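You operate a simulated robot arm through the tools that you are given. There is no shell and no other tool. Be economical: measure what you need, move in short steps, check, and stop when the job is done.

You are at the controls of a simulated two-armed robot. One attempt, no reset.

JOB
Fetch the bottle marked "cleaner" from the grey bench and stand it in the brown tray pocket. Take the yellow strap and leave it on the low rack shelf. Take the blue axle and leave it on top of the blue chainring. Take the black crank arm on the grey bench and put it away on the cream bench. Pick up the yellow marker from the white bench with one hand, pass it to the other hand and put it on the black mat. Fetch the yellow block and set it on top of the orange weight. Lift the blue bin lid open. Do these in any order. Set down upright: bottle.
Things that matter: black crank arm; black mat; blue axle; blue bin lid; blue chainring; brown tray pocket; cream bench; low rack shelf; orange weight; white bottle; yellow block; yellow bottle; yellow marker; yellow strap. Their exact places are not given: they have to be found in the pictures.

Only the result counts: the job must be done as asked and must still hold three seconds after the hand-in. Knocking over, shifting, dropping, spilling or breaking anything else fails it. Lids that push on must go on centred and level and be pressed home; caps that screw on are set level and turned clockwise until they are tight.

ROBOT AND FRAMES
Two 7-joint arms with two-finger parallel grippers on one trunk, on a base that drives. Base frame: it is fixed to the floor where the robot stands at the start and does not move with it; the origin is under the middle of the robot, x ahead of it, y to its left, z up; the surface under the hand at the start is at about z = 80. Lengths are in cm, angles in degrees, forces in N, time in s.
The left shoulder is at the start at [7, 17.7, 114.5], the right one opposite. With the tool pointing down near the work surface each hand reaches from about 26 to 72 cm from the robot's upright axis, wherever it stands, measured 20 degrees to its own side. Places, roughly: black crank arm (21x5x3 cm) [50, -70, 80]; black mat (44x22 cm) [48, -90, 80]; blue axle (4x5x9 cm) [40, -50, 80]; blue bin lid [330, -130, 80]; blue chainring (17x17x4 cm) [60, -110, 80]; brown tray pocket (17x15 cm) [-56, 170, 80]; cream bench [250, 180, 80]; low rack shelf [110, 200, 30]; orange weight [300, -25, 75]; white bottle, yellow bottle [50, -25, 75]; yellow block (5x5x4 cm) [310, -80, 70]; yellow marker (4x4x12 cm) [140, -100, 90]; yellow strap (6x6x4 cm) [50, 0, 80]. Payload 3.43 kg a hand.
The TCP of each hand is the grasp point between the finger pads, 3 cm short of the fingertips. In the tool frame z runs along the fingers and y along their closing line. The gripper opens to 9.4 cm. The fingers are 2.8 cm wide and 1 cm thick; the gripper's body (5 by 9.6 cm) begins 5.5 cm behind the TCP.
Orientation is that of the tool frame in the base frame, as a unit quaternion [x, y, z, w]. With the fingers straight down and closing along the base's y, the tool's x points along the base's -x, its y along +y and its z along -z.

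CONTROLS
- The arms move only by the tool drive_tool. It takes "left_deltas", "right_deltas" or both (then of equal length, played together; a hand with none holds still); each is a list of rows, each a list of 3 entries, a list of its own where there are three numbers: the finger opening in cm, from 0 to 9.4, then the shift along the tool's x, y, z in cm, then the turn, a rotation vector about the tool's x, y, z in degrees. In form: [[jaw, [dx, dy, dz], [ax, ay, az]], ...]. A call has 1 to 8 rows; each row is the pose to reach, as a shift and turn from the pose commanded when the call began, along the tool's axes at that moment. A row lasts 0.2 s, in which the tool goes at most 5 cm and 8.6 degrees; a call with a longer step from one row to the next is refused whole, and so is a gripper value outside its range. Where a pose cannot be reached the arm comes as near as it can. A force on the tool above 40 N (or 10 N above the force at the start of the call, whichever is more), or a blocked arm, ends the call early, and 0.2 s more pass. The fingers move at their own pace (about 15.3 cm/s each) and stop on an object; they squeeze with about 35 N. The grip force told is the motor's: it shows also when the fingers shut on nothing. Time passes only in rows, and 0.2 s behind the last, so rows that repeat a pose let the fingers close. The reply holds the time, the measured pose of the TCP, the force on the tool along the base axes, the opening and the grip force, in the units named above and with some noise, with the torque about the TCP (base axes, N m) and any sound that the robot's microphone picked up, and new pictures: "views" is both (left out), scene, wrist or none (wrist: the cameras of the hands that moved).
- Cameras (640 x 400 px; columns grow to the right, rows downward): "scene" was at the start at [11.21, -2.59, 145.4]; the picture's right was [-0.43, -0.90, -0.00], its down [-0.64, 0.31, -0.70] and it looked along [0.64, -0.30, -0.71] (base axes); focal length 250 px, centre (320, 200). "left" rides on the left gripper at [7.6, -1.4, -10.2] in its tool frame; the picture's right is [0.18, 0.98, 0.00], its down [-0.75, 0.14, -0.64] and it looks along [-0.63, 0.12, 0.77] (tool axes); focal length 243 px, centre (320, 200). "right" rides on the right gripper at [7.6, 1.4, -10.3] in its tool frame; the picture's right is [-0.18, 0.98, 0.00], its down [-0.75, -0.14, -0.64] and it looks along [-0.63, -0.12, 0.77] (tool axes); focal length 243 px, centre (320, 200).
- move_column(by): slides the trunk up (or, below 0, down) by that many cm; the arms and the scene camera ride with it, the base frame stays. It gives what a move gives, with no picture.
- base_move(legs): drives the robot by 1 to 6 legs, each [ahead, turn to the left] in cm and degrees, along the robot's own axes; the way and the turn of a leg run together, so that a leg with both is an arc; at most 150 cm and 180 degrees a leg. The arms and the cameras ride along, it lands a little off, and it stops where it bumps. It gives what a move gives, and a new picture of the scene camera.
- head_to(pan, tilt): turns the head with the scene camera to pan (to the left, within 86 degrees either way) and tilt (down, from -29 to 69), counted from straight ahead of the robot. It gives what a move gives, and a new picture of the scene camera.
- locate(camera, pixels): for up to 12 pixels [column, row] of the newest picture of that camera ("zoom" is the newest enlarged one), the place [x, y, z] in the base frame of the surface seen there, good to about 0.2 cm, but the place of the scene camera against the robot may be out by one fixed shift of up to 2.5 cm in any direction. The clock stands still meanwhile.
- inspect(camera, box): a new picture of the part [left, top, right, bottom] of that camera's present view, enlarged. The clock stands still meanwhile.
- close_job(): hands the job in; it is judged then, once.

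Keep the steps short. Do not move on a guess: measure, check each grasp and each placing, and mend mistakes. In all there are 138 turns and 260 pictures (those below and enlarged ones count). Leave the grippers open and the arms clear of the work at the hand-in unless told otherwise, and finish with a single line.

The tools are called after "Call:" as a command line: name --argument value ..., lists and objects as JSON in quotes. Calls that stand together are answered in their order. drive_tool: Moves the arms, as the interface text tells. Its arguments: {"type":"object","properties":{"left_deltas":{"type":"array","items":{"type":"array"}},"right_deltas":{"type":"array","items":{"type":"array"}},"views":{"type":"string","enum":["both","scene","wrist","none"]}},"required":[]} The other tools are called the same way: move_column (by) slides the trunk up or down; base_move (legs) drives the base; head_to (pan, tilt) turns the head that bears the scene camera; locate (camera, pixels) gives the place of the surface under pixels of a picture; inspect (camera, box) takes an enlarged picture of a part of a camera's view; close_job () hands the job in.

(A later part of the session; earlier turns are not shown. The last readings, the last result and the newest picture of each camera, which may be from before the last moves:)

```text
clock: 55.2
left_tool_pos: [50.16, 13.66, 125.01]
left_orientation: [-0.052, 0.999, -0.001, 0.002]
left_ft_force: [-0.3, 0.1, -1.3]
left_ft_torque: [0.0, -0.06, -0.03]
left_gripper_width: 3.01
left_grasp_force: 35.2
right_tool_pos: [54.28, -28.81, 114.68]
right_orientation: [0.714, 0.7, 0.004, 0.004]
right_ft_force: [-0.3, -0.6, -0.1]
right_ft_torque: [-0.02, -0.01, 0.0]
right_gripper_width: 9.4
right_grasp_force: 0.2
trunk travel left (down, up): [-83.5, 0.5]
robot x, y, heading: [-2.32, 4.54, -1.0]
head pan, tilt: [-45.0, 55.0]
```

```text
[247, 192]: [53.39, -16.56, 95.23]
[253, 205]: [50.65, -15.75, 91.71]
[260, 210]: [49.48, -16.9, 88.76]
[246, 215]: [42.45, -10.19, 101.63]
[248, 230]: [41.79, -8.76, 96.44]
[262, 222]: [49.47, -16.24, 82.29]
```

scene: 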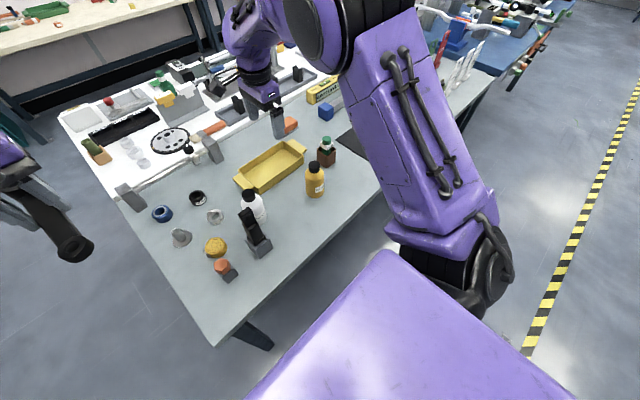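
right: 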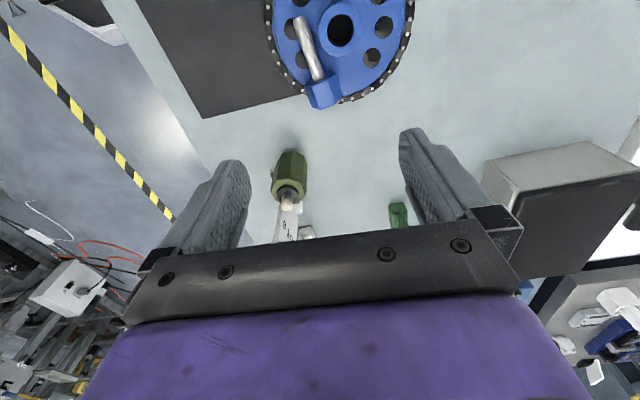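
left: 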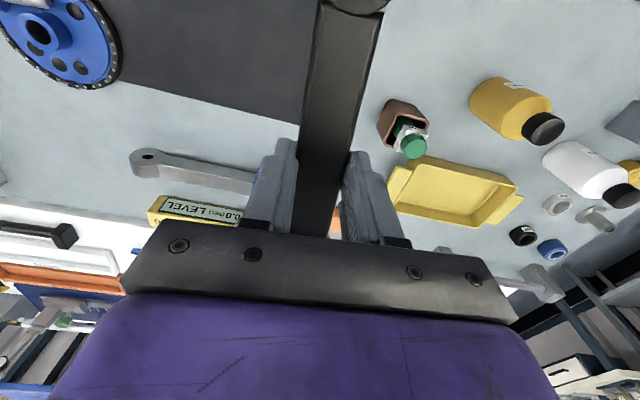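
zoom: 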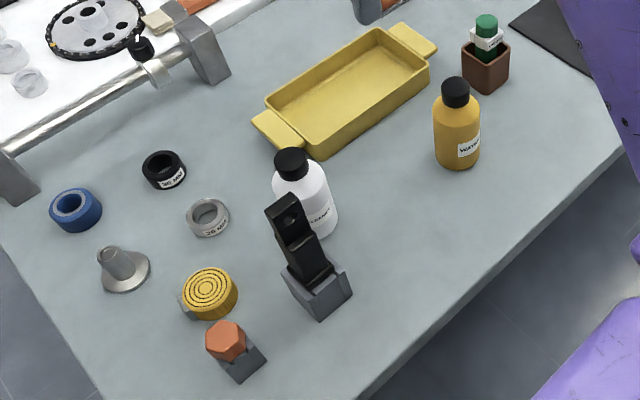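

Cap is near [53.3,−17], top ≈96. I hover the right hand above it to measure precisely.

Call:
drive_tool --right_deltas '[[9.4, [4, -0.3, 2], [0, 0, 0]], [9.4, [8, -0.6, 4], [0, 0, 0]], [9.4, [11.8, -1, 6], [0, 0, 0]], [9.4, [11.8, -1, 6], [0, 0, 0]]]' --views "wrist"

```text
clock: 56.2
left_tool_pos: [50.46, 13.57, 124.93]
left_orientation: [-0.053, 0.999, 0.0, -0.001]
left_ft_force: [-0.8, 0.2, -3.1]
left_ft_torque: [0.03, 0.03, 0.02]
left_gripper_width: 2.98
left_grasp_force: 34.9
right_tool_pos: [53.81, -16.97, 108.74]
right_orientation: [0.714, 0.7, 0.003, 0.003]
right_ft_force: [-0.5, 0.3, -0.5]
right_ft_torque: [-0.02, 0.01, 0.01]
right_gripper_width: 9.39
right_grasp_force: 0.1
trunk travel left (down, up): [-83.5, 0.5]
robot x, y, heading: [-2.13, 4.94, -0.9]
head pan, tilt: [-45.0, 55.0]
```

right: 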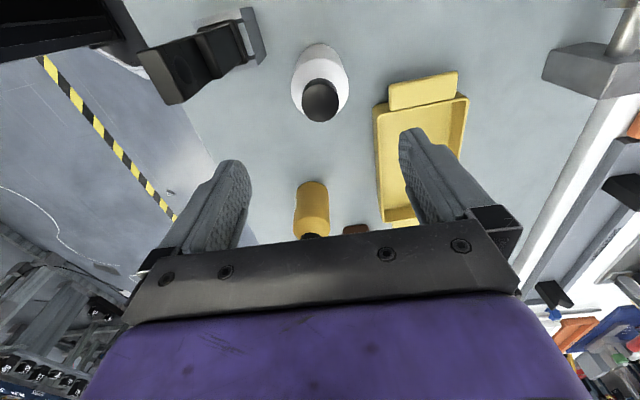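

Call:
locate --camera "right" --pixels '[[320, 100], [320, 84], [305, 100], [337, 100], [320, 116], [296, 75], [344, 75], [320, 55], [240, 25], [160, 90], [180, 80]]'

```text
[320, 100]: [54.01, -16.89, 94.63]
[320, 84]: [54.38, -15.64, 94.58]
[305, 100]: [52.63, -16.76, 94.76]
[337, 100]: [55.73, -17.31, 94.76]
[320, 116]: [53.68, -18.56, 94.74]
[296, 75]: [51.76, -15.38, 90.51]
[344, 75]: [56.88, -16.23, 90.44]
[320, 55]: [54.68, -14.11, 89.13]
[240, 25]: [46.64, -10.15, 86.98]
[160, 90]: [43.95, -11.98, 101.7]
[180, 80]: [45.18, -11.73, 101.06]
```

Cap centre [54.15,−17.0], top 94.7; body ≈6.3 cm wide. I lower around the body's top (TCP z≈90.2) and close.

Call:
drive_tool --right_deltas '[[9.4, [0, 0.3, 4.5], [0, 0, 0]], [9.4, [0, 0.3, 9], [0, 0, 0]], [9.4, [0, 0.3, 13], [0, 0, 0]], [9.4, [0, 0.3, 16.5], [0, 0, 0]], [9.4, [0, 0.3, 18.5], [0, 0, 0]], [5, [0, 0.3, 18.5], [0, 0, 0]], [4, [0, 0.3, 18.5], [0, 0, 0]], [4, [0, 0.3, 18.5], [0, 0, 0]]]' --views "wrist"

```text
clock: 58.0
left_tool_pos: [50.61, 13.52, 124.97]
left_orientation: [-0.053, 0.999, 0.0, 0.0]
left_ft_force: [0.4, -0.8, -3.4]
left_ft_torque: [-0.02, 0.0, 0.0]
left_gripper_width: 3.0
left_grasp_force: 35.4
right_tool_pos: [54.21, -17.02, 90.11]
right_orientation: [0.714, 0.7, 0.004, 0.002]
right_ft_force: [0.1, -0.1, 0.1]
right_ft_torque: [0.01, 0.02, -0.02]
right_gripper_width: 6.76
right_grasp_force: 35.0
trunk travel left (down, up): [-83.5, 0.5]
robot x, y, heading: [-2.68, 4.37, -1.1]
head pan, tilt: [-45.0, 55.0]
```

right: 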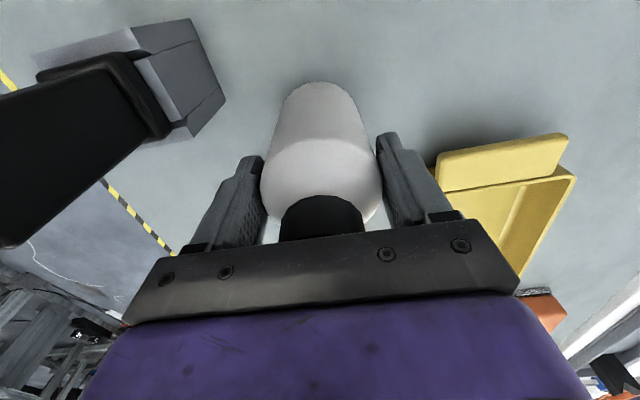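

Bottle gripped at 6.8 cm. Lifting straight up.

Call:
drive_tool --right_deltas '[[4, [0, 0, -1.5], [0, 0, 0]], [4, [0, 0, -5], [0, 0, 0]], [4, [0, 0, -9], [0, 0, 0]], [4, [0, 0, -14], [0, 0, 0]], [4, [0, 0, -19], [0, 0, 0]], [4, [0, 0, -24], [0, 0, 0]], [4, [0, 0, -28], [0, 0, 0]]]' --views "wrist"

Call:
head_to --pan 75 --tilt 35

```text
clock: 59.6
left_tool_pos: [50.48, 13.66, 124.97]
left_orientation: [-0.053, 0.999, 0.001, 0.0]
left_ft_force: [0.0, -0.1, -3.2]
left_ft_torque: [-0.01, 0.0, 0.02]
left_gripper_width: 3.0
left_grasp_force: 34.7
right_tool_pos: [54.02, -16.81, 117.91]
right_orientation: [0.714, 0.7, 0.003, 0.004]
right_ft_force: [0.8, 0.1, -3.5]
right_ft_torque: [0.02, 0.0, -0.04]
right_gripper_width: 6.74
right_grasp_force: 35.3
trunk travel left (down, up): [-83.5, 0.5]
robot x, y, heading: [-2.38, 5.28, -1.0]
head pan, tilt: [-45.0, 55.0]
```

right: 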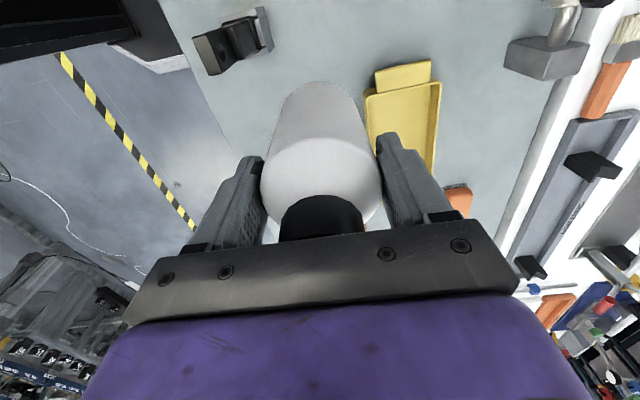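

```text
clock: 61.6
left_tool_pos: [50.62, 13.64, 124.86]
left_orientation: [-0.052, 0.999, 0.0, 0.0]
left_ft_force: [0.8, 0.6, -2.5]
left_ft_torque: [0.0, 0.03, 0.04]
left_gripper_width: 2.99
left_grasp_force: 35.7
right_tool_pos: [54.18, -16.88, 117.75]
right_orientation: [0.714, 0.7, 0.003, 0.003]
right_ft_force: [0.0, 0.6, -4.2]
right_ft_torque: [0.02, 0.02, 0.0]
right_gripper_width: 6.73
right_grasp_force: 34.8
trunk travel left (down, up): [-83.5, 0.5]
robot x, y, heading: [-2.13, 4.87, -1.1]
head pan, tilt: [75.0, 35.0]
```

scene: 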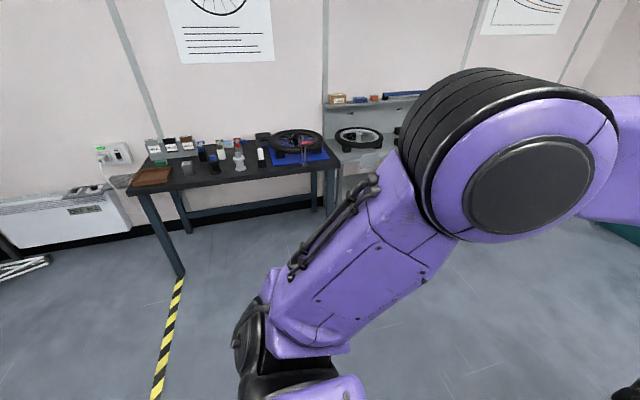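

The brown tray is at (152,178) on the dark bench. I measure the bench edge and tray.

Call:
locate --camera "scene" --pixels '[[152, 178], [135, 187], [165, 184], [182, 188], [330, 165], [145, 168], [170, 170], [235, 182], [186, 168], [180, 275], [345, 190]]'

Call:
inspect --camera "scene" --box '[110, 110, 430, 310]'

```text
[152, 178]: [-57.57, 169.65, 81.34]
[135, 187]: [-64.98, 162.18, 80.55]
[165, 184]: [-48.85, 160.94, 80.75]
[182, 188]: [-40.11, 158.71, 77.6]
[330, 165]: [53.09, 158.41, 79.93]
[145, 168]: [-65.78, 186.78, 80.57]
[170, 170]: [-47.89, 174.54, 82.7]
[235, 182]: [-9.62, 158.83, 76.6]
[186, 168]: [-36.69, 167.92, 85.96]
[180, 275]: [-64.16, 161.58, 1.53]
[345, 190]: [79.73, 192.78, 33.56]
```

```text
2.00 times, centred on (270, 210) of scene
```

zoom: 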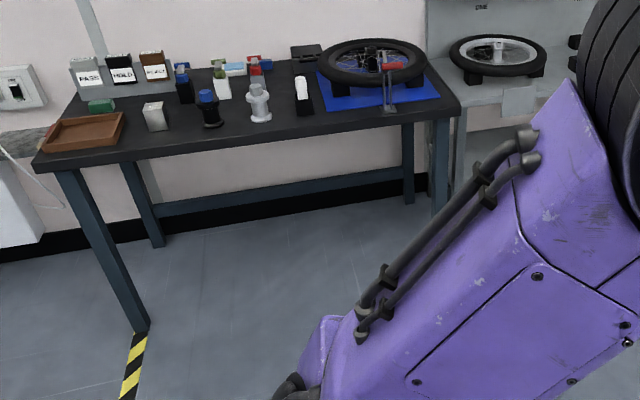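

Tray centre ≈ [−57,168], bench edge y≈158.5, rim ≈82.7. I drive: back off, turn left, cross to about [−75,101], facing the dark bench.

Call:
base_move --legs '[[-15, 0], [0, 122], [112, 0], [0, -31]]'

Call:
head_to --pan -15 --tilt 45

```text
clock: 75.0
left_tool_pos: [-91.94, 150.06, 124.98]
left_orientation: [0.768, -0.641, 0.001, -0.001]
left_ft_force: [0.1, 0.1, -1.8]
left_ft_torque: [-0.02, -0.01, -0.01]
left_gripper_width: 3.0
left_grasp_force: 35.1
right_tool_pos: [-61.95, 155.89, 117.99]
right_orientation: [-0.027, 1.0, 0.004, 0.001]
right_ft_force: [-0.3, 0.1, -3.7]
right_ft_torque: [0.0, -0.02, 0.02]
right_gripper_width: 6.7
right_grasp_force: 34.8
trunk travel left (down, up): [-83.5, 0.5]
robot x, y, heading: [-79.32, 97.97, 93.1]
head pan, tilt: [75.0, 35.0]
```

scene: 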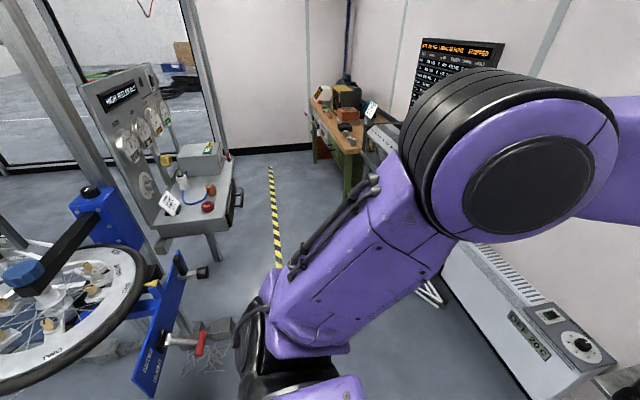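

```text
clock: 76.6
left_tool_pos: [-91.9, 149.98, 124.88]
left_orientation: [0.768, -0.641, 0.0, -0.001]
left_ft_force: [0.0, -0.5, -3.0]
left_ft_torque: [-0.01, -0.02, 0.02]
left_gripper_width: 3.0
left_grasp_force: 34.4
right_tool_pos: [-61.73, 155.83, 117.84]
right_orientation: [-0.028, 1.0, 0.005, 0.001]
right_ft_force: [0.2, 1.6, -3.1]
right_ft_torque: [0.01, 0.0, -0.01]
right_gripper_width: 6.72
right_grasp_force: 35.1
trunk travel left (down, up): [-83.5, 0.5]
robot x, y, heading: [-79.36, 97.55, 93.3]
head pan, tilt: [-15.0, 45.0]
```

scene: 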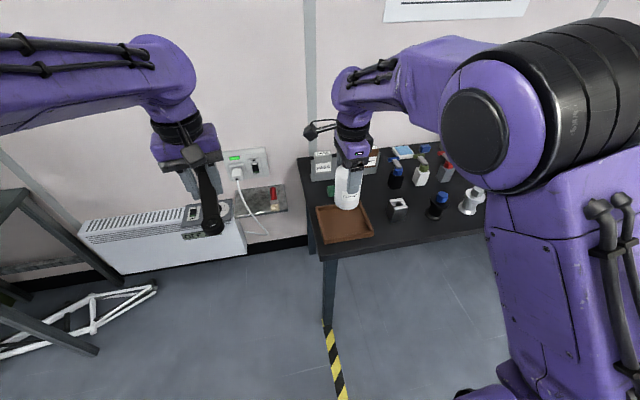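

The way is free. I drive forward 12 cm and then measure the tray through the right wrist camera.

Call:
base_move --legs '[[12, 0]]'

Call:
inspect --camera "right" --box '[0, 0, 640, 400]'

Call:
locate --camera "zoom" --pixels '[[200, 60], [260, 100], [420, 60], [440, 100], [200, 120], [230, 20], [400, 20], [460, 60]]'

```text
clock: 77.9
left_tool_pos: [-92.54, 161.36, 125.31]
left_orientation: [0.767, -0.642, -0.003, -0.003]
left_ft_force: [0.1, -0.6, -1.7]
left_ft_torque: [-0.01, 0.01, 0.01]
left_gripper_width: 2.99
left_grasp_force: 35.1
right_tool_pos: [-62.51, 167.29, 118.3]
right_orientation: [-0.027, 1.0, 0.008, 0.0]
right_ft_force: [0.1, -1.0, -3.5]
right_ft_torque: [0.04, 0.04, 0.01]
right_gripper_width: 6.71
right_grasp_force: 35.0
trunk travel left (down, up): [-83.5, 0.5]
robot x, y, heading: [-79.82, 110.26, 93.1]
head pan, tilt: [-15.0, 45.0]
```

scene: 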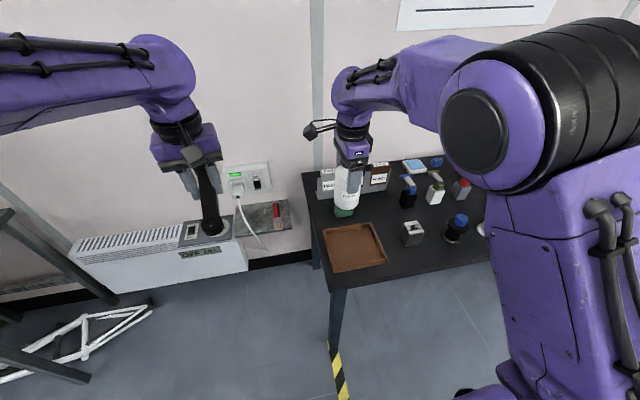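

```text
1.00 times, centred on (320, 200) of right (not enlarged: the box is as wide or as high as the picture)
```

zoom: 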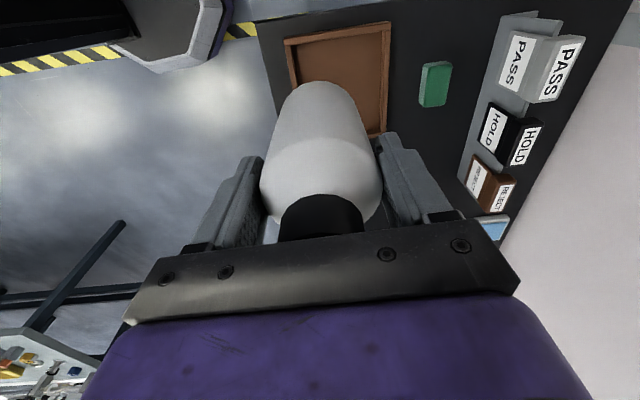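

```text
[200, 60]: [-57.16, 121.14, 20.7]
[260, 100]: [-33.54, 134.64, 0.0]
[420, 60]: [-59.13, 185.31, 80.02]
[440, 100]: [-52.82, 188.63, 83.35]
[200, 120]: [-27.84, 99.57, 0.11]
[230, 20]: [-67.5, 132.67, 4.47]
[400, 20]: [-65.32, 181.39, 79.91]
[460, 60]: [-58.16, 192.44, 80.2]
```

Call:
locate --camera "zoom" --pixels '[[286, 42], [388, 25], [384, 131], [382, 80], [340, 33], [340, 60], [365, 70], [376, 120], [295, 55], [433, 85]]'

```text
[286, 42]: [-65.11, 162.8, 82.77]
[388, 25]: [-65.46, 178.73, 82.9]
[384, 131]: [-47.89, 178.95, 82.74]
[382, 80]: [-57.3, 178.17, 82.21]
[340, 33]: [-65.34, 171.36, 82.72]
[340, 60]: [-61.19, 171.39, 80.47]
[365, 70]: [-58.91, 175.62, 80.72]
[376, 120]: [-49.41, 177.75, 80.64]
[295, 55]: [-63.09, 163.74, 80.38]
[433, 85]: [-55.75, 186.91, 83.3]
```

Tray centre [−56.6,170.8], floor 80.5. I move over it and lower to just above (bottle bottom is 10.1 below the TCP).

Call:
drive_tool --right_deltas '[[4, [-3, 1.6, 0], [0, 0, 0]], [4, [-6.1, 3.2, 3], [0, 0, 0]], [4, [-6.1, 3.2, 8], [0, 0, 0]], [4, [-6.1, 3.2, 13], [0, 0, 0]], [4, [-6.1, 3.2, 18], [0, 0, 0]], [4, [-6.1, 3.2, 23], [0, 0, 0]], [4, [-6.1, 3.2, 26], [0, 0, 0]], [4, [-6.1, 3.2, 26], [0, 0, 0]]]' --views "both"

```text
clock: 79.7
left_tool_pos: [-92.45, 161.99, 124.99]
left_orientation: [0.767, -0.641, 0.0, 0.0]
left_ft_force: [-0.4, -1.0, -3.3]
left_ft_torque: [0.01, 0.02, 0.03]
left_gripper_width: 3.0
left_grasp_force: 34.9
right_tool_pos: [-56.4, 171.53, 91.9]
right_orientation: [-0.027, 1.0, 0.005, 0.0]
right_ft_force: [-1.0, -0.3, -4.0]
right_ft_torque: [0.02, -0.01, -0.01]
right_gripper_width: 6.71
right_grasp_force: 34.5
trunk travel left (down, up): [-83.5, 0.5]
robot x, y, heading: [-79.96, 110.21, 93.2]
head pan, tilt: [-15.0, 45.0]
```

scene: 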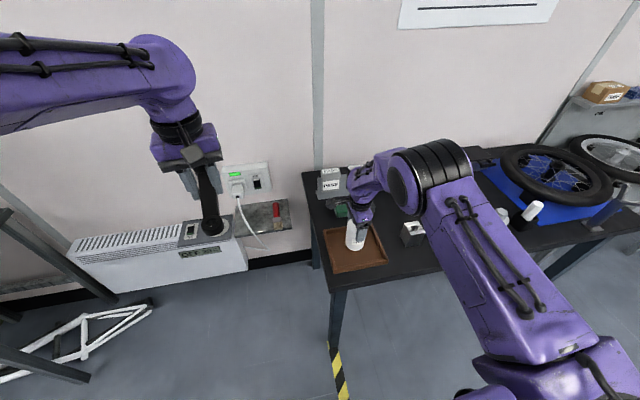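
right: 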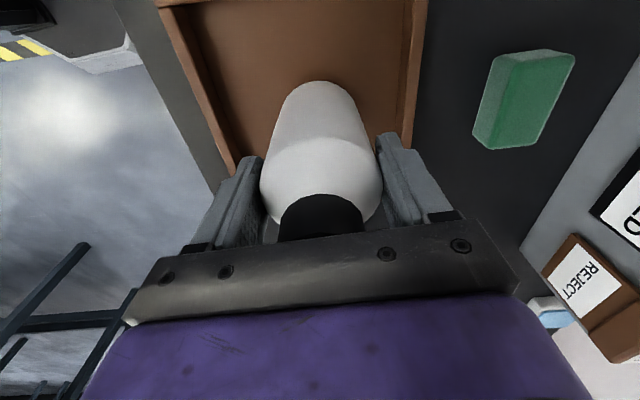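

Over the tray. I lower the last centimetre in small steps and release.

Call:
drive_tool --right_deltas '[[4, [0, 0, 0.6], [0, 0, 0]], [4, [0, 0, 1.0], [0, 0, 0]], [4, [0, 0, 1.25], [0, 0, 0]], [4, [0, 0, 1.25], [0, 0, 0]]]' --views "none"

```text
clock: 80.7
left_tool_pos: [-92.6, 161.96, 124.99]
left_orientation: [0.767, -0.642, 0.0, 0.0]
left_ft_force: [0.3, -0.1, -3.5]
left_ft_torque: [-0.01, 0.02, 0.01]
left_gripper_width: 3.01
left_grasp_force: 35.2
right_tool_pos: [-56.59, 171.67, 90.77]
right_orientation: [-0.027, 1.0, 0.006, 0.001]
right_ft_force: [1.4, -0.8, -0.1]
right_ft_torque: [0.04, 0.01, -0.02]
right_gripper_width: 6.73
right_grasp_force: 34.8
trunk travel left (down, up): [-83.5, 0.5]
robot x, y, heading: [-79.82, 109.99, 93.2]
head pan, tilt: [-15.0, 45.0]
```

Force went to zero: the bottle touches down. I open and rise.

Call:
drive_tool --right_deltas '[[7.6, [0, 0, 0.05], [0, 0, 0]], [9.4, [0, 0, 0.05], [0, 0, 0]], [9.4, [0, 0, -2], [0, 0, 0]], [9.4, [0, 0, -6], [0, 0, 0]], [9.4, [0, 0, -11], [0, 0, 0]], [9.4, [0, 0, -16], [0, 0, 0]], [9.4, [0, 0, -21], [0, 0, 0]], [9.4, [0, 0, -26], [0, 0, 0]]]' --views "wrist"

```text
clock: 82.5
left_tool_pos: [-92.59, 161.9, 124.97]
left_orientation: [0.767, -0.641, -0.001, -0.001]
left_ft_force: [0.0, -0.9, -2.3]
left_ft_torque: [0.04, 0.02, -0.01]
left_gripper_width: 2.99
left_grasp_force: 35.2
right_tool_pos: [-56.56, 171.42, 116.56]
right_orientation: [-0.028, 1.0, 0.004, 0.001]
right_ft_force: [-0.3, 0.0, 0.0]
right_ft_torque: [0.04, 0.01, -0.02]
right_gripper_width: 9.39
right_grasp_force: 0.0
trunk travel left (down, up): [-83.5, 0.5]
robot x, y, heading: [-79.93, 110.18, 93.6]
head pan, tilt: [-15.0, 45.0]
```

right: 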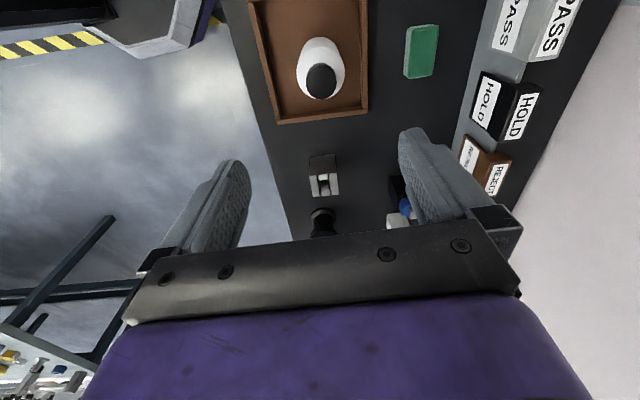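

The bottle stands upright in the tray. Next the strap: I drive to the left end of the grey bench, about [75,58] facing −y, where the right hand can take the strap.

Call:
base_move --legs '[[-20, 0], [0, -105], [150, 0], [5, 0], [0, -78]]'

Call:
head_to --pan -20 --tilt 50

```text
clock: 99.4
left_tool_pos: [80.18, 1.81, 124.98]
left_orientation: [0.67, 0.742, 0.0, 0.0]
left_ft_force: [-0.7, 0.0, -2.5]
left_ft_torque: [0.06, -0.01, -0.03]
left_gripper_width: 3.01
left_grasp_force: 35.0
right_tool_pos: [43.43, -4.82, 116.51]
right_orientation: [1.0, -0.01, -0.001, 0.004]
right_ft_force: [0.4, -0.1, -1.7]
right_ft_torque: [0.01, -0.01, 0.01]
right_gripper_width: 9.41
right_grasp_force: 0.0
trunk travel left (down, up): [-83.5, 0.5]
robot x, y, heading: [71.28, 54.69, -91.2]
head pan, tilt: [-15.0, 45.0]
```

scene: 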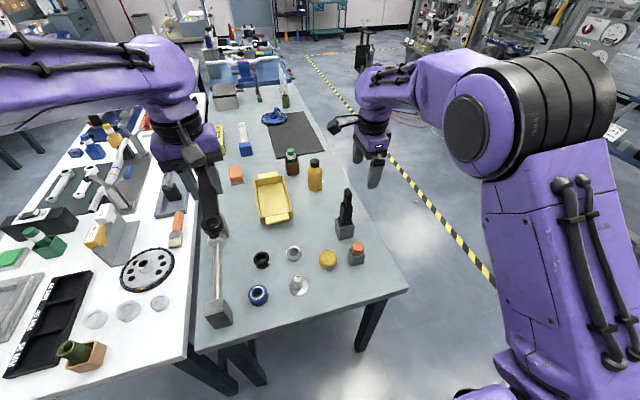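

```text
clock: 100.1
left_tool_pos: [80.18, 1.74, 125.12]
left_orientation: [0.67, 0.742, 0.0, 0.001]
left_ft_force: [0.2, 0.1, -3.0]
left_ft_torque: [0.01, -0.02, 0.0]
left_gripper_width: 3.0
left_grasp_force: 34.7
right_tool_pos: [43.56, -4.81, 116.57]
right_orientation: [1.0, -0.011, -0.001, 0.004]
right_ft_force: [-0.5, 0.5, -0.2]
right_ft_torque: [0.04, -0.01, -0.02]
right_gripper_width: 9.39
right_grasp_force: 0.0
trunk travel left (down, up): [-83.5, 0.5]
robot x, y, heading: [71.75, 54.05, -91.1]
head pan, tilt: [-20.0, 50.0]
```

scene: 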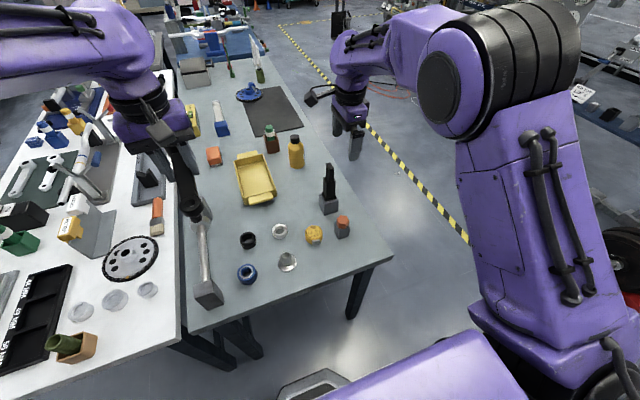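

I move the right hand over the strap at about [53.5,−1.5].

Call:
drive_tool --right_deltas '[[9.4, [4.5, -1.5, 0], [0, 0, 0]], [9.4, [9, -3, 1], [0, 0, 0]], [9.4, [10, -3.3, 5], [0, 0, 0]], [9.4, [10, -3.3, 10], [0, 0, 0]], [9.4, [10, -3.3, 15], [0, 0, 0]], [9.4, [10, -3.3, 15], [0, 0, 0]]]' --views "wrist"

```text
clock: 101.5
left_tool_pos: [80.09, 1.87, 125.01]
left_orientation: [0.67, 0.742, 0.0, 0.0]
left_ft_force: [0.0, -1.6, -2.4]
left_ft_torque: [0.04, 0.02, 0.0]
left_gripper_width: 2.98
left_grasp_force: 34.9
right_tool_pos: [53.08, -1.71, 101.35]
right_orientation: [1.0, -0.011, -0.001, 0.005]
right_ft_force: [-0.5, 0.2, 0.1]
right_ft_torque: [0.0, 0.0, 0.0]
right_gripper_width: 9.38
right_grasp_force: 0.1
trunk travel left (down, up): [-83.5, 0.5]
robot x, y, heading: [71.81, 54.2, -91.1]
head pan, tilt: [-20.0, 50.0]
```

right: 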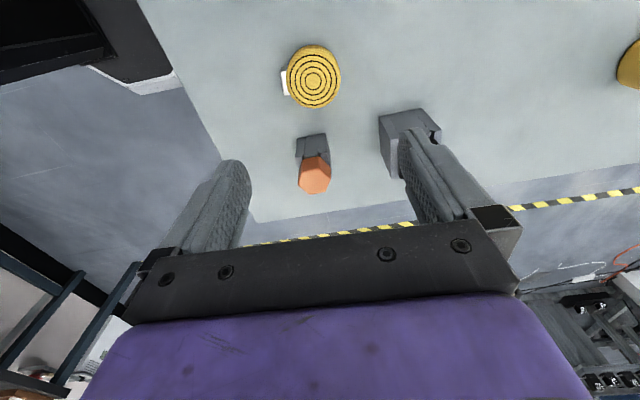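

Call:
locate --camera "right" --pixels '[[314, 78], [292, 78], [338, 78], [314, 50], [315, 104], [285, 82], [314, 165], [312, 145], [400, 125], [385, 150]]'

Call:
inspect --camera "right" --box '[250, 20, 450, 220]'

```text
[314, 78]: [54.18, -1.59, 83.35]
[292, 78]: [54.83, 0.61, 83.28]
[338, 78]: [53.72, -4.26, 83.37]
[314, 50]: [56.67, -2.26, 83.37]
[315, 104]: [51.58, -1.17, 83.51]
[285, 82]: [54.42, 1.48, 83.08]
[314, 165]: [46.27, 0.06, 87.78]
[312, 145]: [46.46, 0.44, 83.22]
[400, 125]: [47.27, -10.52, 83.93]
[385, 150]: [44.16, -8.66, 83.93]
```

```text
2.00 times, centred on (350, 120) of right
```

zoom: 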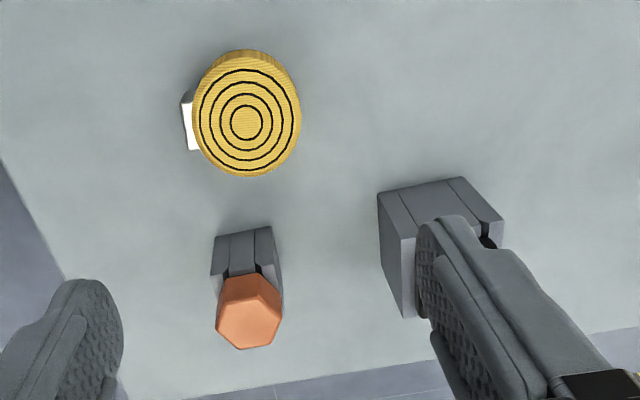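

Strap roll centre [54.2,−1.75], top 83.4, buckle toward +y. For the low shelf I'll hold it with a tilted tool (fingers forward-down, closing along x). I turn and tilt the hand in the air first.

Call:
drive_tool --right_deltas '[[9.4, [0, 0, -1], [-3.25, -3.25, -6.97]], [9.4, [0, 0, -2], [-6.5, -6.5, -13.95]], [9.4, [0, 0, -3], [-9.75, -9.75, -20.9]], [9.4, [0, 0, -4], [-13, -13, -27.9]], [9.4, [0, 0, -4], [-16.25, -16.25, -34.9]], [9.4, [0, 0, -4], [-19.5, -19.5, -41.85]], [9.4, [0, 0, -4], [-22.75, -22.75, -48.8]], [9.4, [0, 0, -4], [-26, -26, -55.8]]]' --views "none"

Call:
drive_tool --right_deltas '[[9.4, [0, 0, 0], [-3.25, -3.25, -6.97]], [9.4, [0, 0, 0], [-6.5, -6.5, -13.95]], [9.4, [0, 0, 0], [-9.75, -9.75, -20.9]], [9.4, [0, 0, 0], [-13, -13, -27.9]], [9.4, [0, 0, 0], [-13, -13, -27.9]]]' --views "both"

```text
clock: 103.0
left_tool_pos: [80.02, 1.77, 124.96]
left_orientation: [0.671, 0.742, 0.0, 0.0]
left_ft_force: [0.3, -0.3, -2.2]
left_ft_torque: [0.02, 0.0, 0.02]
left_gripper_width: 3.03
left_grasp_force: 35.2
right_tool_pos: [52.08, 1.16, 98.83]
right_orientation: [0.921, 0.347, -0.134, 0.115]
right_ft_force: [0.4, 0.0, -0.1]
right_ft_torque: [-0.01, -0.04, -0.01]
right_gripper_width: 9.4
right_grasp_force: 0.1
trunk travel left (down, up): [-83.5, 0.5]
robot x, y, heading: [71.6, 54.43, -91.3]
head pan, tilt: [-20.0, 50.0]
stopped in row 7 (right hand): the arm was blocked; the commanded pose is now the measured one
```

```text
clock: 104.2
left_tool_pos: [79.63, 1.73, 125.09]
left_orientation: [0.671, 0.742, 0.0, 0.001]
left_ft_force: [-0.5, 0.2, -2.2]
left_ft_torque: [0.03, 0.01, -0.01]
left_gripper_width: 2.98
left_grasp_force: 34.6
right_tool_pos: [52.16, 1.11, 98.64]
right_orientation: [0.768, 0.558, -0.222, 0.222]
right_ft_force: [-0.4, -0.6, -0.2]
right_ft_torque: [0.02, -0.02, 0.06]
right_gripper_width: 9.4
right_grasp_force: 0.1
right hand out of reach, approached as far as the arm can: row 3
trunk travel left (down, up): [-83.5, 0.5]
robot x, y, heading: [71.46, 54.72, -91.2]
head pan, tilt: [-20.0, 50.0]
```

scene: 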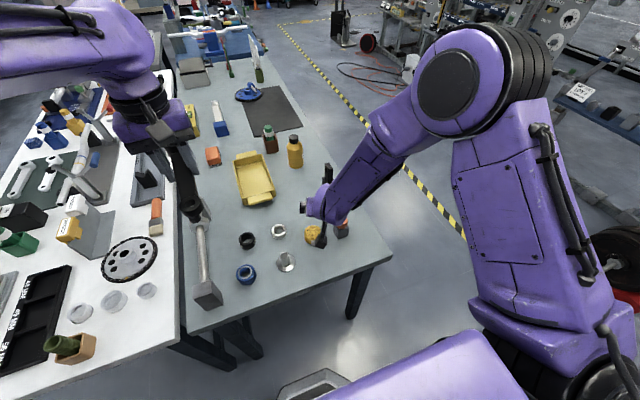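
right: 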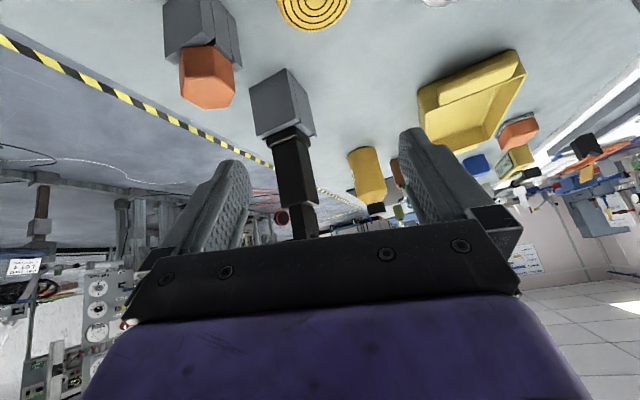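

The hand is partly turned; the arm met a limit. I try the remaining 21° while shifting a little back and up.

Call:
drive_tool --right_deltas '[[9.4, [0, 0, 0], [-2.4, -4.3, -5.2]], [9.4, [0, 0, 0], [-4.8, -8.6, -10.3]], [9.4, [0, 0, 0], [-7.2, -12.9, -15.5]], [9.4, [0, 0, 0], [-7.2, -12.9, -15.5]]]' --views "wrist"

```text
clock: 105.2
left_tool_pos: [80.19, 1.93, 125.08]
left_orientation: [0.671, 0.742, 0.0, -0.001]
left_ft_force: [-0.6, -0.5, -3.5]
left_ft_torque: [0.02, -0.03, -0.01]
left_gripper_width: 3.0
left_grasp_force: 34.8
right_tool_pos: [52.25, 1.16, 98.76]
right_orientation: [0.641, 0.641, -0.301, 0.296]
right_ft_force: [0.0, -0.2, 1.0]
right_ft_torque: [-0.02, 0.0, -0.01]
right_gripper_width: 9.41
right_grasp_force: 0.0
trunk travel left (down, up): [-83.5, 0.5]
robot x, y, heading: [71.45, 54.76, -91.2]
head pan, tilt: [-20.0, 50.0]
```

right: 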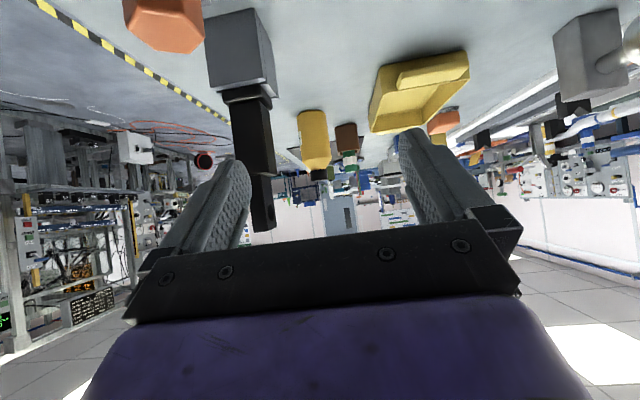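

Orientation reached, but at 50° the wrist camera hangs low. 28° is enough; I ease the tilt and go over the strap.

Call:
drive_tool --right_deltas '[[9.4, [0.1, 0.7, 0.6], [0, 7.4, 0]], [9.4, [0.2, 1.4, 1.2], [0, 14.8, 0]], [9.4, [0.2, 1.95, 2], [0, 22, 0]], [9.4, [0.2, 1.95, 2.5], [0, 22, 0]]]' --views "wrist"

```text
clock: 106.2
left_tool_pos: [80.13, 1.77, 125.02]
left_orientation: [0.67, 0.742, 0.0, 0.0]
left_ft_force: [0.0, 0.7, -3.0]
left_ft_torque: [0.03, 0.0, -0.03]
left_gripper_width: 3.01
left_grasp_force: 34.9
right_tool_pos: [54.34, -0.57, 96.96]
right_orientation: [0.686, 0.687, -0.171, 0.169]
right_ft_force: [-0.5, -0.6, -0.7]
right_ft_torque: [0.01, 0.02, -0.01]
right_gripper_width: 9.39
right_grasp_force: 0.2
trunk travel left (down, up): [-83.5, 0.5]
robot x, y, heading: [71.48, 54.35, -91.4]
head pan, tilt: [-20.0, 50.0]
```

right: 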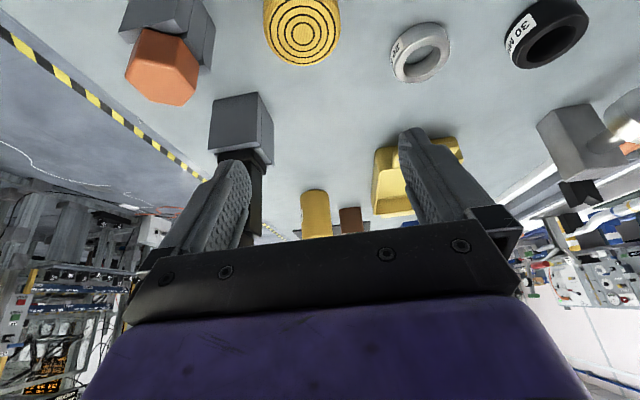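

I lower to the strap with 7.6 cm opening (the red-capped holder is close on the left), then close.

Call:
drive_tool --right_deltas '[[7.6, [1.5, -0.04, 3.2], [0, 0, 0]], [7.6, [3, -0.07, 6.4], [0, 0, 0]], [7.6, [4.5, -0.1, 9.5], [0, 0, 0]], [7.6, [5.5, -0.14, 11.6], [0, 0, 0]], [7.6, [5.8, -0.14, 12.2], [0, 0, 0]], [2, [5.8, -0.14, 12.2], [0, 0, 0]], [2, [5.8, -0.14, 12.2], [0, 0, 0]], [2, [5.8, -0.14, 12.2], [0, 0, 0]]]' --views "both"

```text
clock: 108.0
left_tool_pos: [80.08, 1.85, 125.0]
left_orientation: [0.671, 0.742, 0.0, -0.001]
left_ft_force: [1.1, -0.2, -2.3]
left_ft_torque: [-0.02, -0.05, -0.01]
left_gripper_width: 3.01
left_grasp_force: 34.5
right_tool_pos: [53.98, -1.0, 83.58]
right_orientation: [0.686, 0.687, -0.171, 0.169]
right_ft_force: [-0.4, 0.3, -0.3]
right_ft_torque: [0.0, -0.01, -0.01]
right_gripper_width: 5.86
right_grasp_force: 35.0
trunk travel left (down, up): [-83.5, 0.5]
robot x, y, heading: [71.49, 54.33, -91.3]
head pan, tilt: [-20.0, 50.0]
```

scene: 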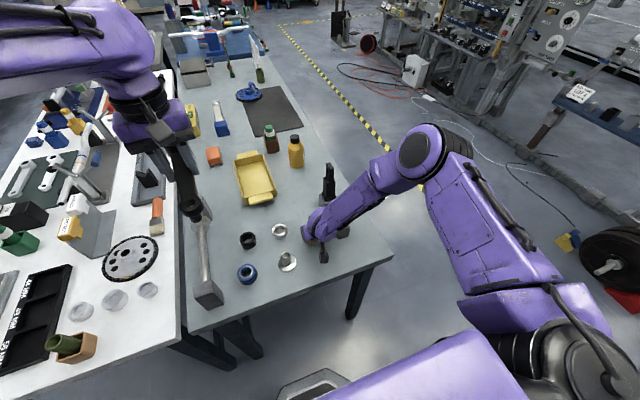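
right: 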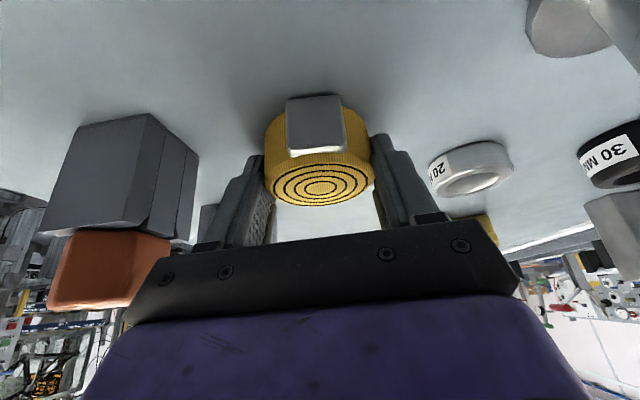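

Strap held at 5.9 cm. Lifting straight up 25 cm.

Call:
drive_tool --right_deltas '[[2, [-0.7, 0, -1.3], [0, 0, 0]], [2, [-2.35, 0, -4.4], [0, 0, 0]], [2, [-4.4, 0, -8.3], [0, 0, 0]], [2, [-6.5, 0, -12.3], [0, 0, 0]], [2, [-8.6, 0, -16.2], [0, 0, 0]], [2, [-10.7, 0, -20.2], [0, 0, 0]], [2, [-11.7, 0, -22.1], [0, 0, 0]]]' --views "wrist"

Call:
base_move --legs '[[-8, 0], [0, 120]]'

Call:
head_to --pan 25 --tilt 30

```text
clock: 109.6
left_tool_pos: [80.07, 1.84, 124.99]
left_orientation: [0.67, 0.742, 0.0, 0.0]
left_ft_force: [0.3, -0.3, -2.9]
left_ft_torque: [0.0, -0.01, -0.02]
left_gripper_width: 2.98
left_grasp_force: 35.1
right_tool_pos: [53.62, -1.27, 108.74]
right_orientation: [0.686, 0.687, -0.172, 0.168]
right_ft_force: [0.7, -1.4, -1.5]
right_ft_torque: [0.01, 0.01, 0.0]
right_gripper_width: 5.86
right_grasp_force: 35.0
trunk travel left (down, up): [-83.5, 0.5]
robot x, y, heading: [71.83, 54.72, -91.3]
head pan, tilt: [-20.0, 50.0]
```

right: 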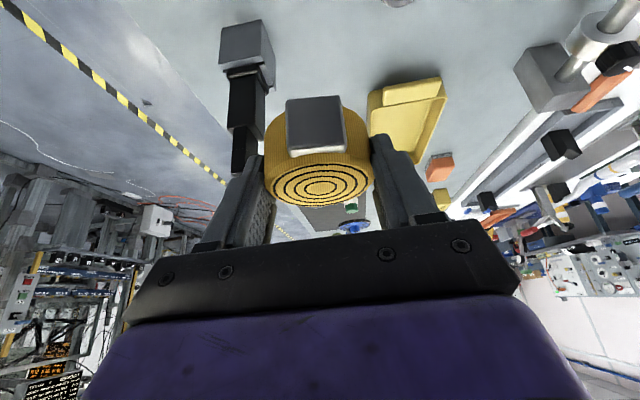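

```text
clock: 115.6
left_tool_pos: [114.48, 94.63, 124.95]
left_orientation: [-0.288, 0.958, 0.0, 0.0]
left_ft_force: [0.1, 0.3, -1.6]
left_ft_torque: [0.0, 0.04, 0.01]
left_gripper_width: 2.98
left_grasp_force: 34.7
right_tool_pos: [129.64, 72.59, 108.57]
right_orientation: [-0.233, 0.942, 0.055, 0.234]
right_ft_force: [-0.1, -0.5, -1.3]
right_ft_torque: [-0.04, -0.04, -0.03]
right_gripper_width: 5.84
right_grasp_force: 34.9
trunk travel left (down, up): [-83.5, 0.5]
robot x, y, heading: [71.82, 62.41, 26.4]
head pan, tilt: [-20.0, 50.0]
```

scene: 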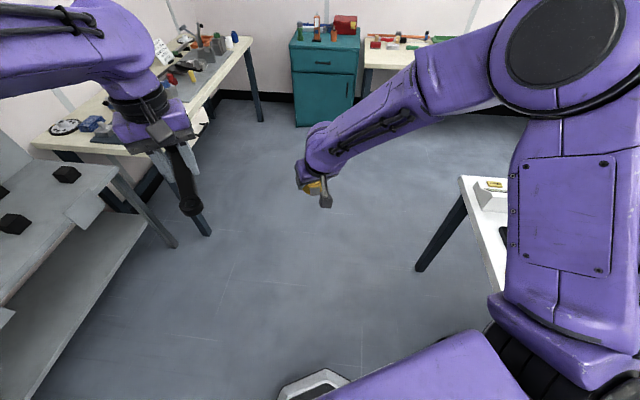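

```text
clock: 116.7
left_tool_pos: [114.51, 94.62, 124.9]
left_orientation: [-0.287, 0.958, -0.001, 0.001]
left_ft_force: [0.1, -0.1, -2.7]
left_ft_torque: [0.0, 0.03, 0.02]
left_gripper_width: 2.97
left_grasp_force: 35.2
right_tool_pos: [129.4, 72.65, 108.67]
right_orientation: [-0.233, 0.942, 0.055, 0.233]
right_ft_force: [0.3, 0.0, -0.6]
right_ft_torque: [0.03, 0.0, 0.01]
right_gripper_width: 5.84
right_grasp_force: 34.8
trunk travel left (down, up): [-83.5, 0.5]
robot x, y, heading: [71.86, 62.06, 26.5]
head pan, tilt: [25.0, 30.0]
```

scene: 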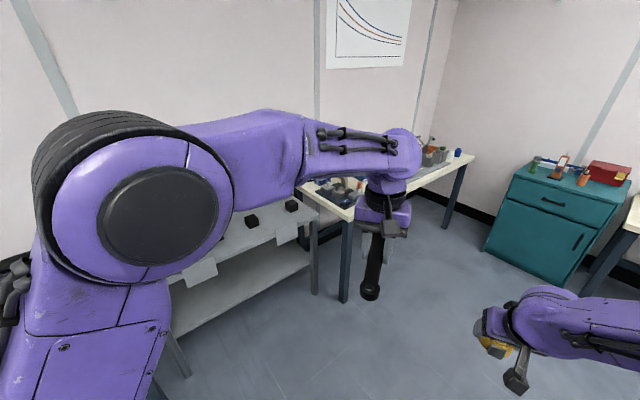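

The rack shows beneath the left arm. I measure its upper and lower shelves.

Call:
locate --camera "scene" --pixels '[[250, 290], [290, 265], [200, 310], [230, 275], [280, 250], [260, 240], [310, 222], [316, 290], [305, 270], [240, 310], [350, 215], [450, 165]]'

Call:
inspect --camera "scene" --box '[150, 170, 470, 370]'

```text
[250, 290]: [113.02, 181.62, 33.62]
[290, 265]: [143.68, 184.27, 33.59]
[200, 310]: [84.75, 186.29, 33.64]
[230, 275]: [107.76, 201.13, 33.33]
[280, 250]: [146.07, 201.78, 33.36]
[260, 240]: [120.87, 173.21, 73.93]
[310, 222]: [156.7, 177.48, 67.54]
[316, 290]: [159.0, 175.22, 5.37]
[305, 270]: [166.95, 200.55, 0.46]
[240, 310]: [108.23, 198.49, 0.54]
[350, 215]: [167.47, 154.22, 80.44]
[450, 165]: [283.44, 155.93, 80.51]
```

```text
2.00 times, centred on (310, 270) of scene
```

zoom: 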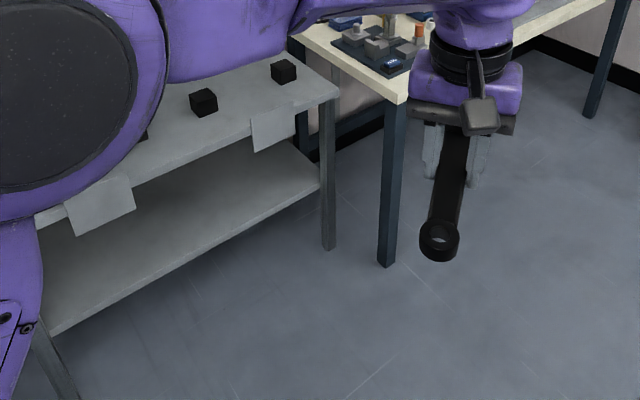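

Low shelf z≈33.6, y≈177–205; its top deck is at ≈78 with hanging cards. I'd rather empty the left hand first: cream bench (front edge y≈154, z 80.5). I drive there and look.

Call:
base_move --legs '[[0, -10], [134, 0], [0, 73]]'

Call:
head_to --pan 5 --tilt 40

```text
clock: 127.4
left_tool_pos: [190.77, 154.11, 125.08]
left_orientation: [0.758, -0.653, 0.001, 0.0]
left_ft_force: [-0.1, 0.6, -2.5]
left_ft_torque: [-0.03, -0.01, 0.0]
left_gripper_width: 2.97
left_grasp_force: 35.5
right_tool_pos: [217.08, 158.32, 108.76]
right_orientation: [0.702, -0.67, -0.172, -0.167]
right_ft_force: [0.4, -0.5, -0.9]
right_ft_torque: [0.0, 0.01, 0.01]
right_gripper_width: 5.83
right_grasp_force: 34.6
trunk travel left (down, up): [-83.5, 0.5]
robot x, y, heading: [202.22, 101.63, 91.5]
head pan, tilt: [25.0, 30.0]
```

scene: 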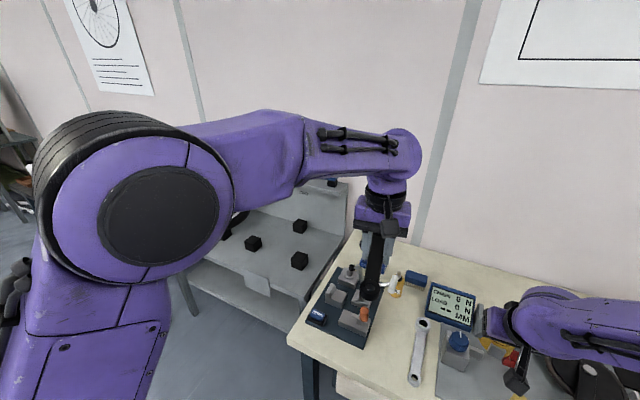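

```text
clock: 128.2
left_tool_pos: [190.6, 154.09, 124.99]
left_orientation: [0.757, -0.653, 0.0, 0.0]
left_ft_force: [0.1, -0.4, -1.2]
left_ft_torque: [-0.05, 0.04, -0.01]
left_gripper_width: 2.98
left_grasp_force: 35.5
right_tool_pos: [216.84, 158.51, 108.66]
right_orientation: [0.703, -0.67, -0.173, -0.166]
right_ft_force: [-1.1, -0.1, -0.7]
right_ft_torque: [0.02, -0.01, -0.02]
right_gripper_width: 5.84
right_grasp_force: 35.0
trunk travel left (down, up): [-83.5, 0.5]
robot x, y, heading: [201.83, 101.43, 91.4]
head pan, tilt: [5.0, 40.0]
```

scene: 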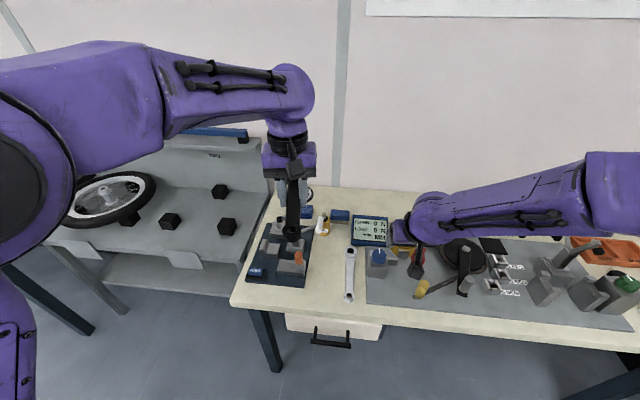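

Free cream surface lies around (325,275), between the black organizer and the grey wrench. I measure it.

Call:
locate --camera "scene" --pixels '[[308, 285], [312, 250], [345, 290], [347, 255], [328, 300], [328, 270], [335, 250], [325, 235], [300, 300], [360, 300], [240, 295], [255, 240]]'

Call:
inspect --camera "left" --box '[0, 0, 640, 400]'

```text
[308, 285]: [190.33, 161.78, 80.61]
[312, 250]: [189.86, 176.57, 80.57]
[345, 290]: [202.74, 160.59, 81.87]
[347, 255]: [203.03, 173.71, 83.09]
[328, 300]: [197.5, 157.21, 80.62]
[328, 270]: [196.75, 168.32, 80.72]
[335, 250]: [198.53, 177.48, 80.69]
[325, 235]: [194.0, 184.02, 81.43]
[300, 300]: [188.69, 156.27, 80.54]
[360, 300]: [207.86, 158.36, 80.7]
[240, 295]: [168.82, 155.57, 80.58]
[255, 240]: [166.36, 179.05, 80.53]
```

```text
1.00 times, centred on (320, 200) of left (not enlarged: the box is as wide or as high as the picture)
```

zoom: 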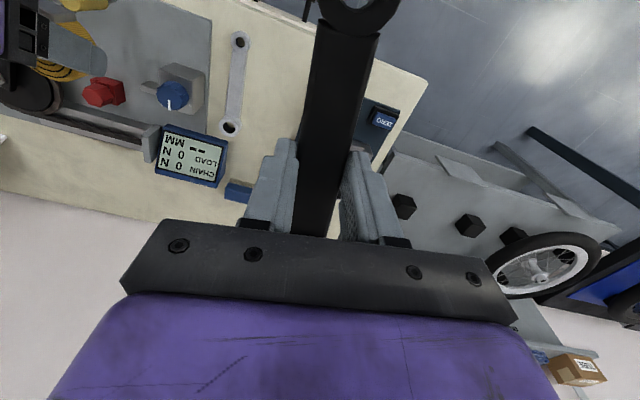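

I check the same gap with the left wrist camera, which is the accurate one.

Call:
locate --camera "zoom" --pixels '[[235, 100], [247, 60], [240, 42], [290, 60], [300, 20], [270, 110], [240, 190], [250, 30], [400, 80], [380, 120]]'

```text
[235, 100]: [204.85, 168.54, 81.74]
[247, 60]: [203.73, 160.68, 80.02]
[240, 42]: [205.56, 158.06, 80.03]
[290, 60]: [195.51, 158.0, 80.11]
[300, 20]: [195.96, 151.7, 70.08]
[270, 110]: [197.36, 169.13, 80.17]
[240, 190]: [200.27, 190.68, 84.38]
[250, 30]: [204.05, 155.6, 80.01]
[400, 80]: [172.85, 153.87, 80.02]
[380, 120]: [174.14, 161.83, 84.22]
```

Wrench is at x≈204, organizer ends ≈192; bench z=80.0. I'll lay the crank along y at [197.5,167.5]. First drive 12 cm closer.

Call:
base_move --legs '[[12, 0]]'

```text
clock: 129.5
left_tool_pos: [190.42, 165.75, 125.18]
left_orientation: [0.758, -0.652, -0.001, -0.002]
left_ft_force: [-0.7, -0.1, -1.7]
left_ft_torque: [-0.02, 0.02, 0.01]
left_gripper_width: 3.0
left_grasp_force: 35.2
right_tool_pos: [216.58, 170.06, 108.98]
right_orientation: [0.702, -0.669, -0.173, -0.169]
right_ft_force: [-0.1, -0.9, -0.3]
right_ft_torque: [-0.01, -0.02, 0.01]
right_gripper_width: 5.81
right_grasp_force: 35.2
trunk travel left (down, up): [-83.5, 0.5]
robot x, y, heading: [201.51, 113.73, 91.6]
head pan, tilt: [5.0, 40.0]
```

scene: 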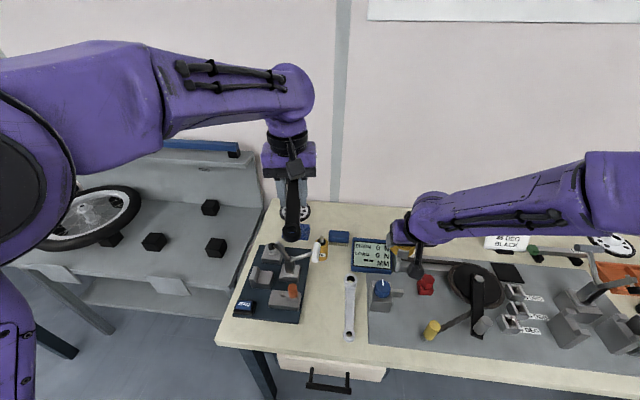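

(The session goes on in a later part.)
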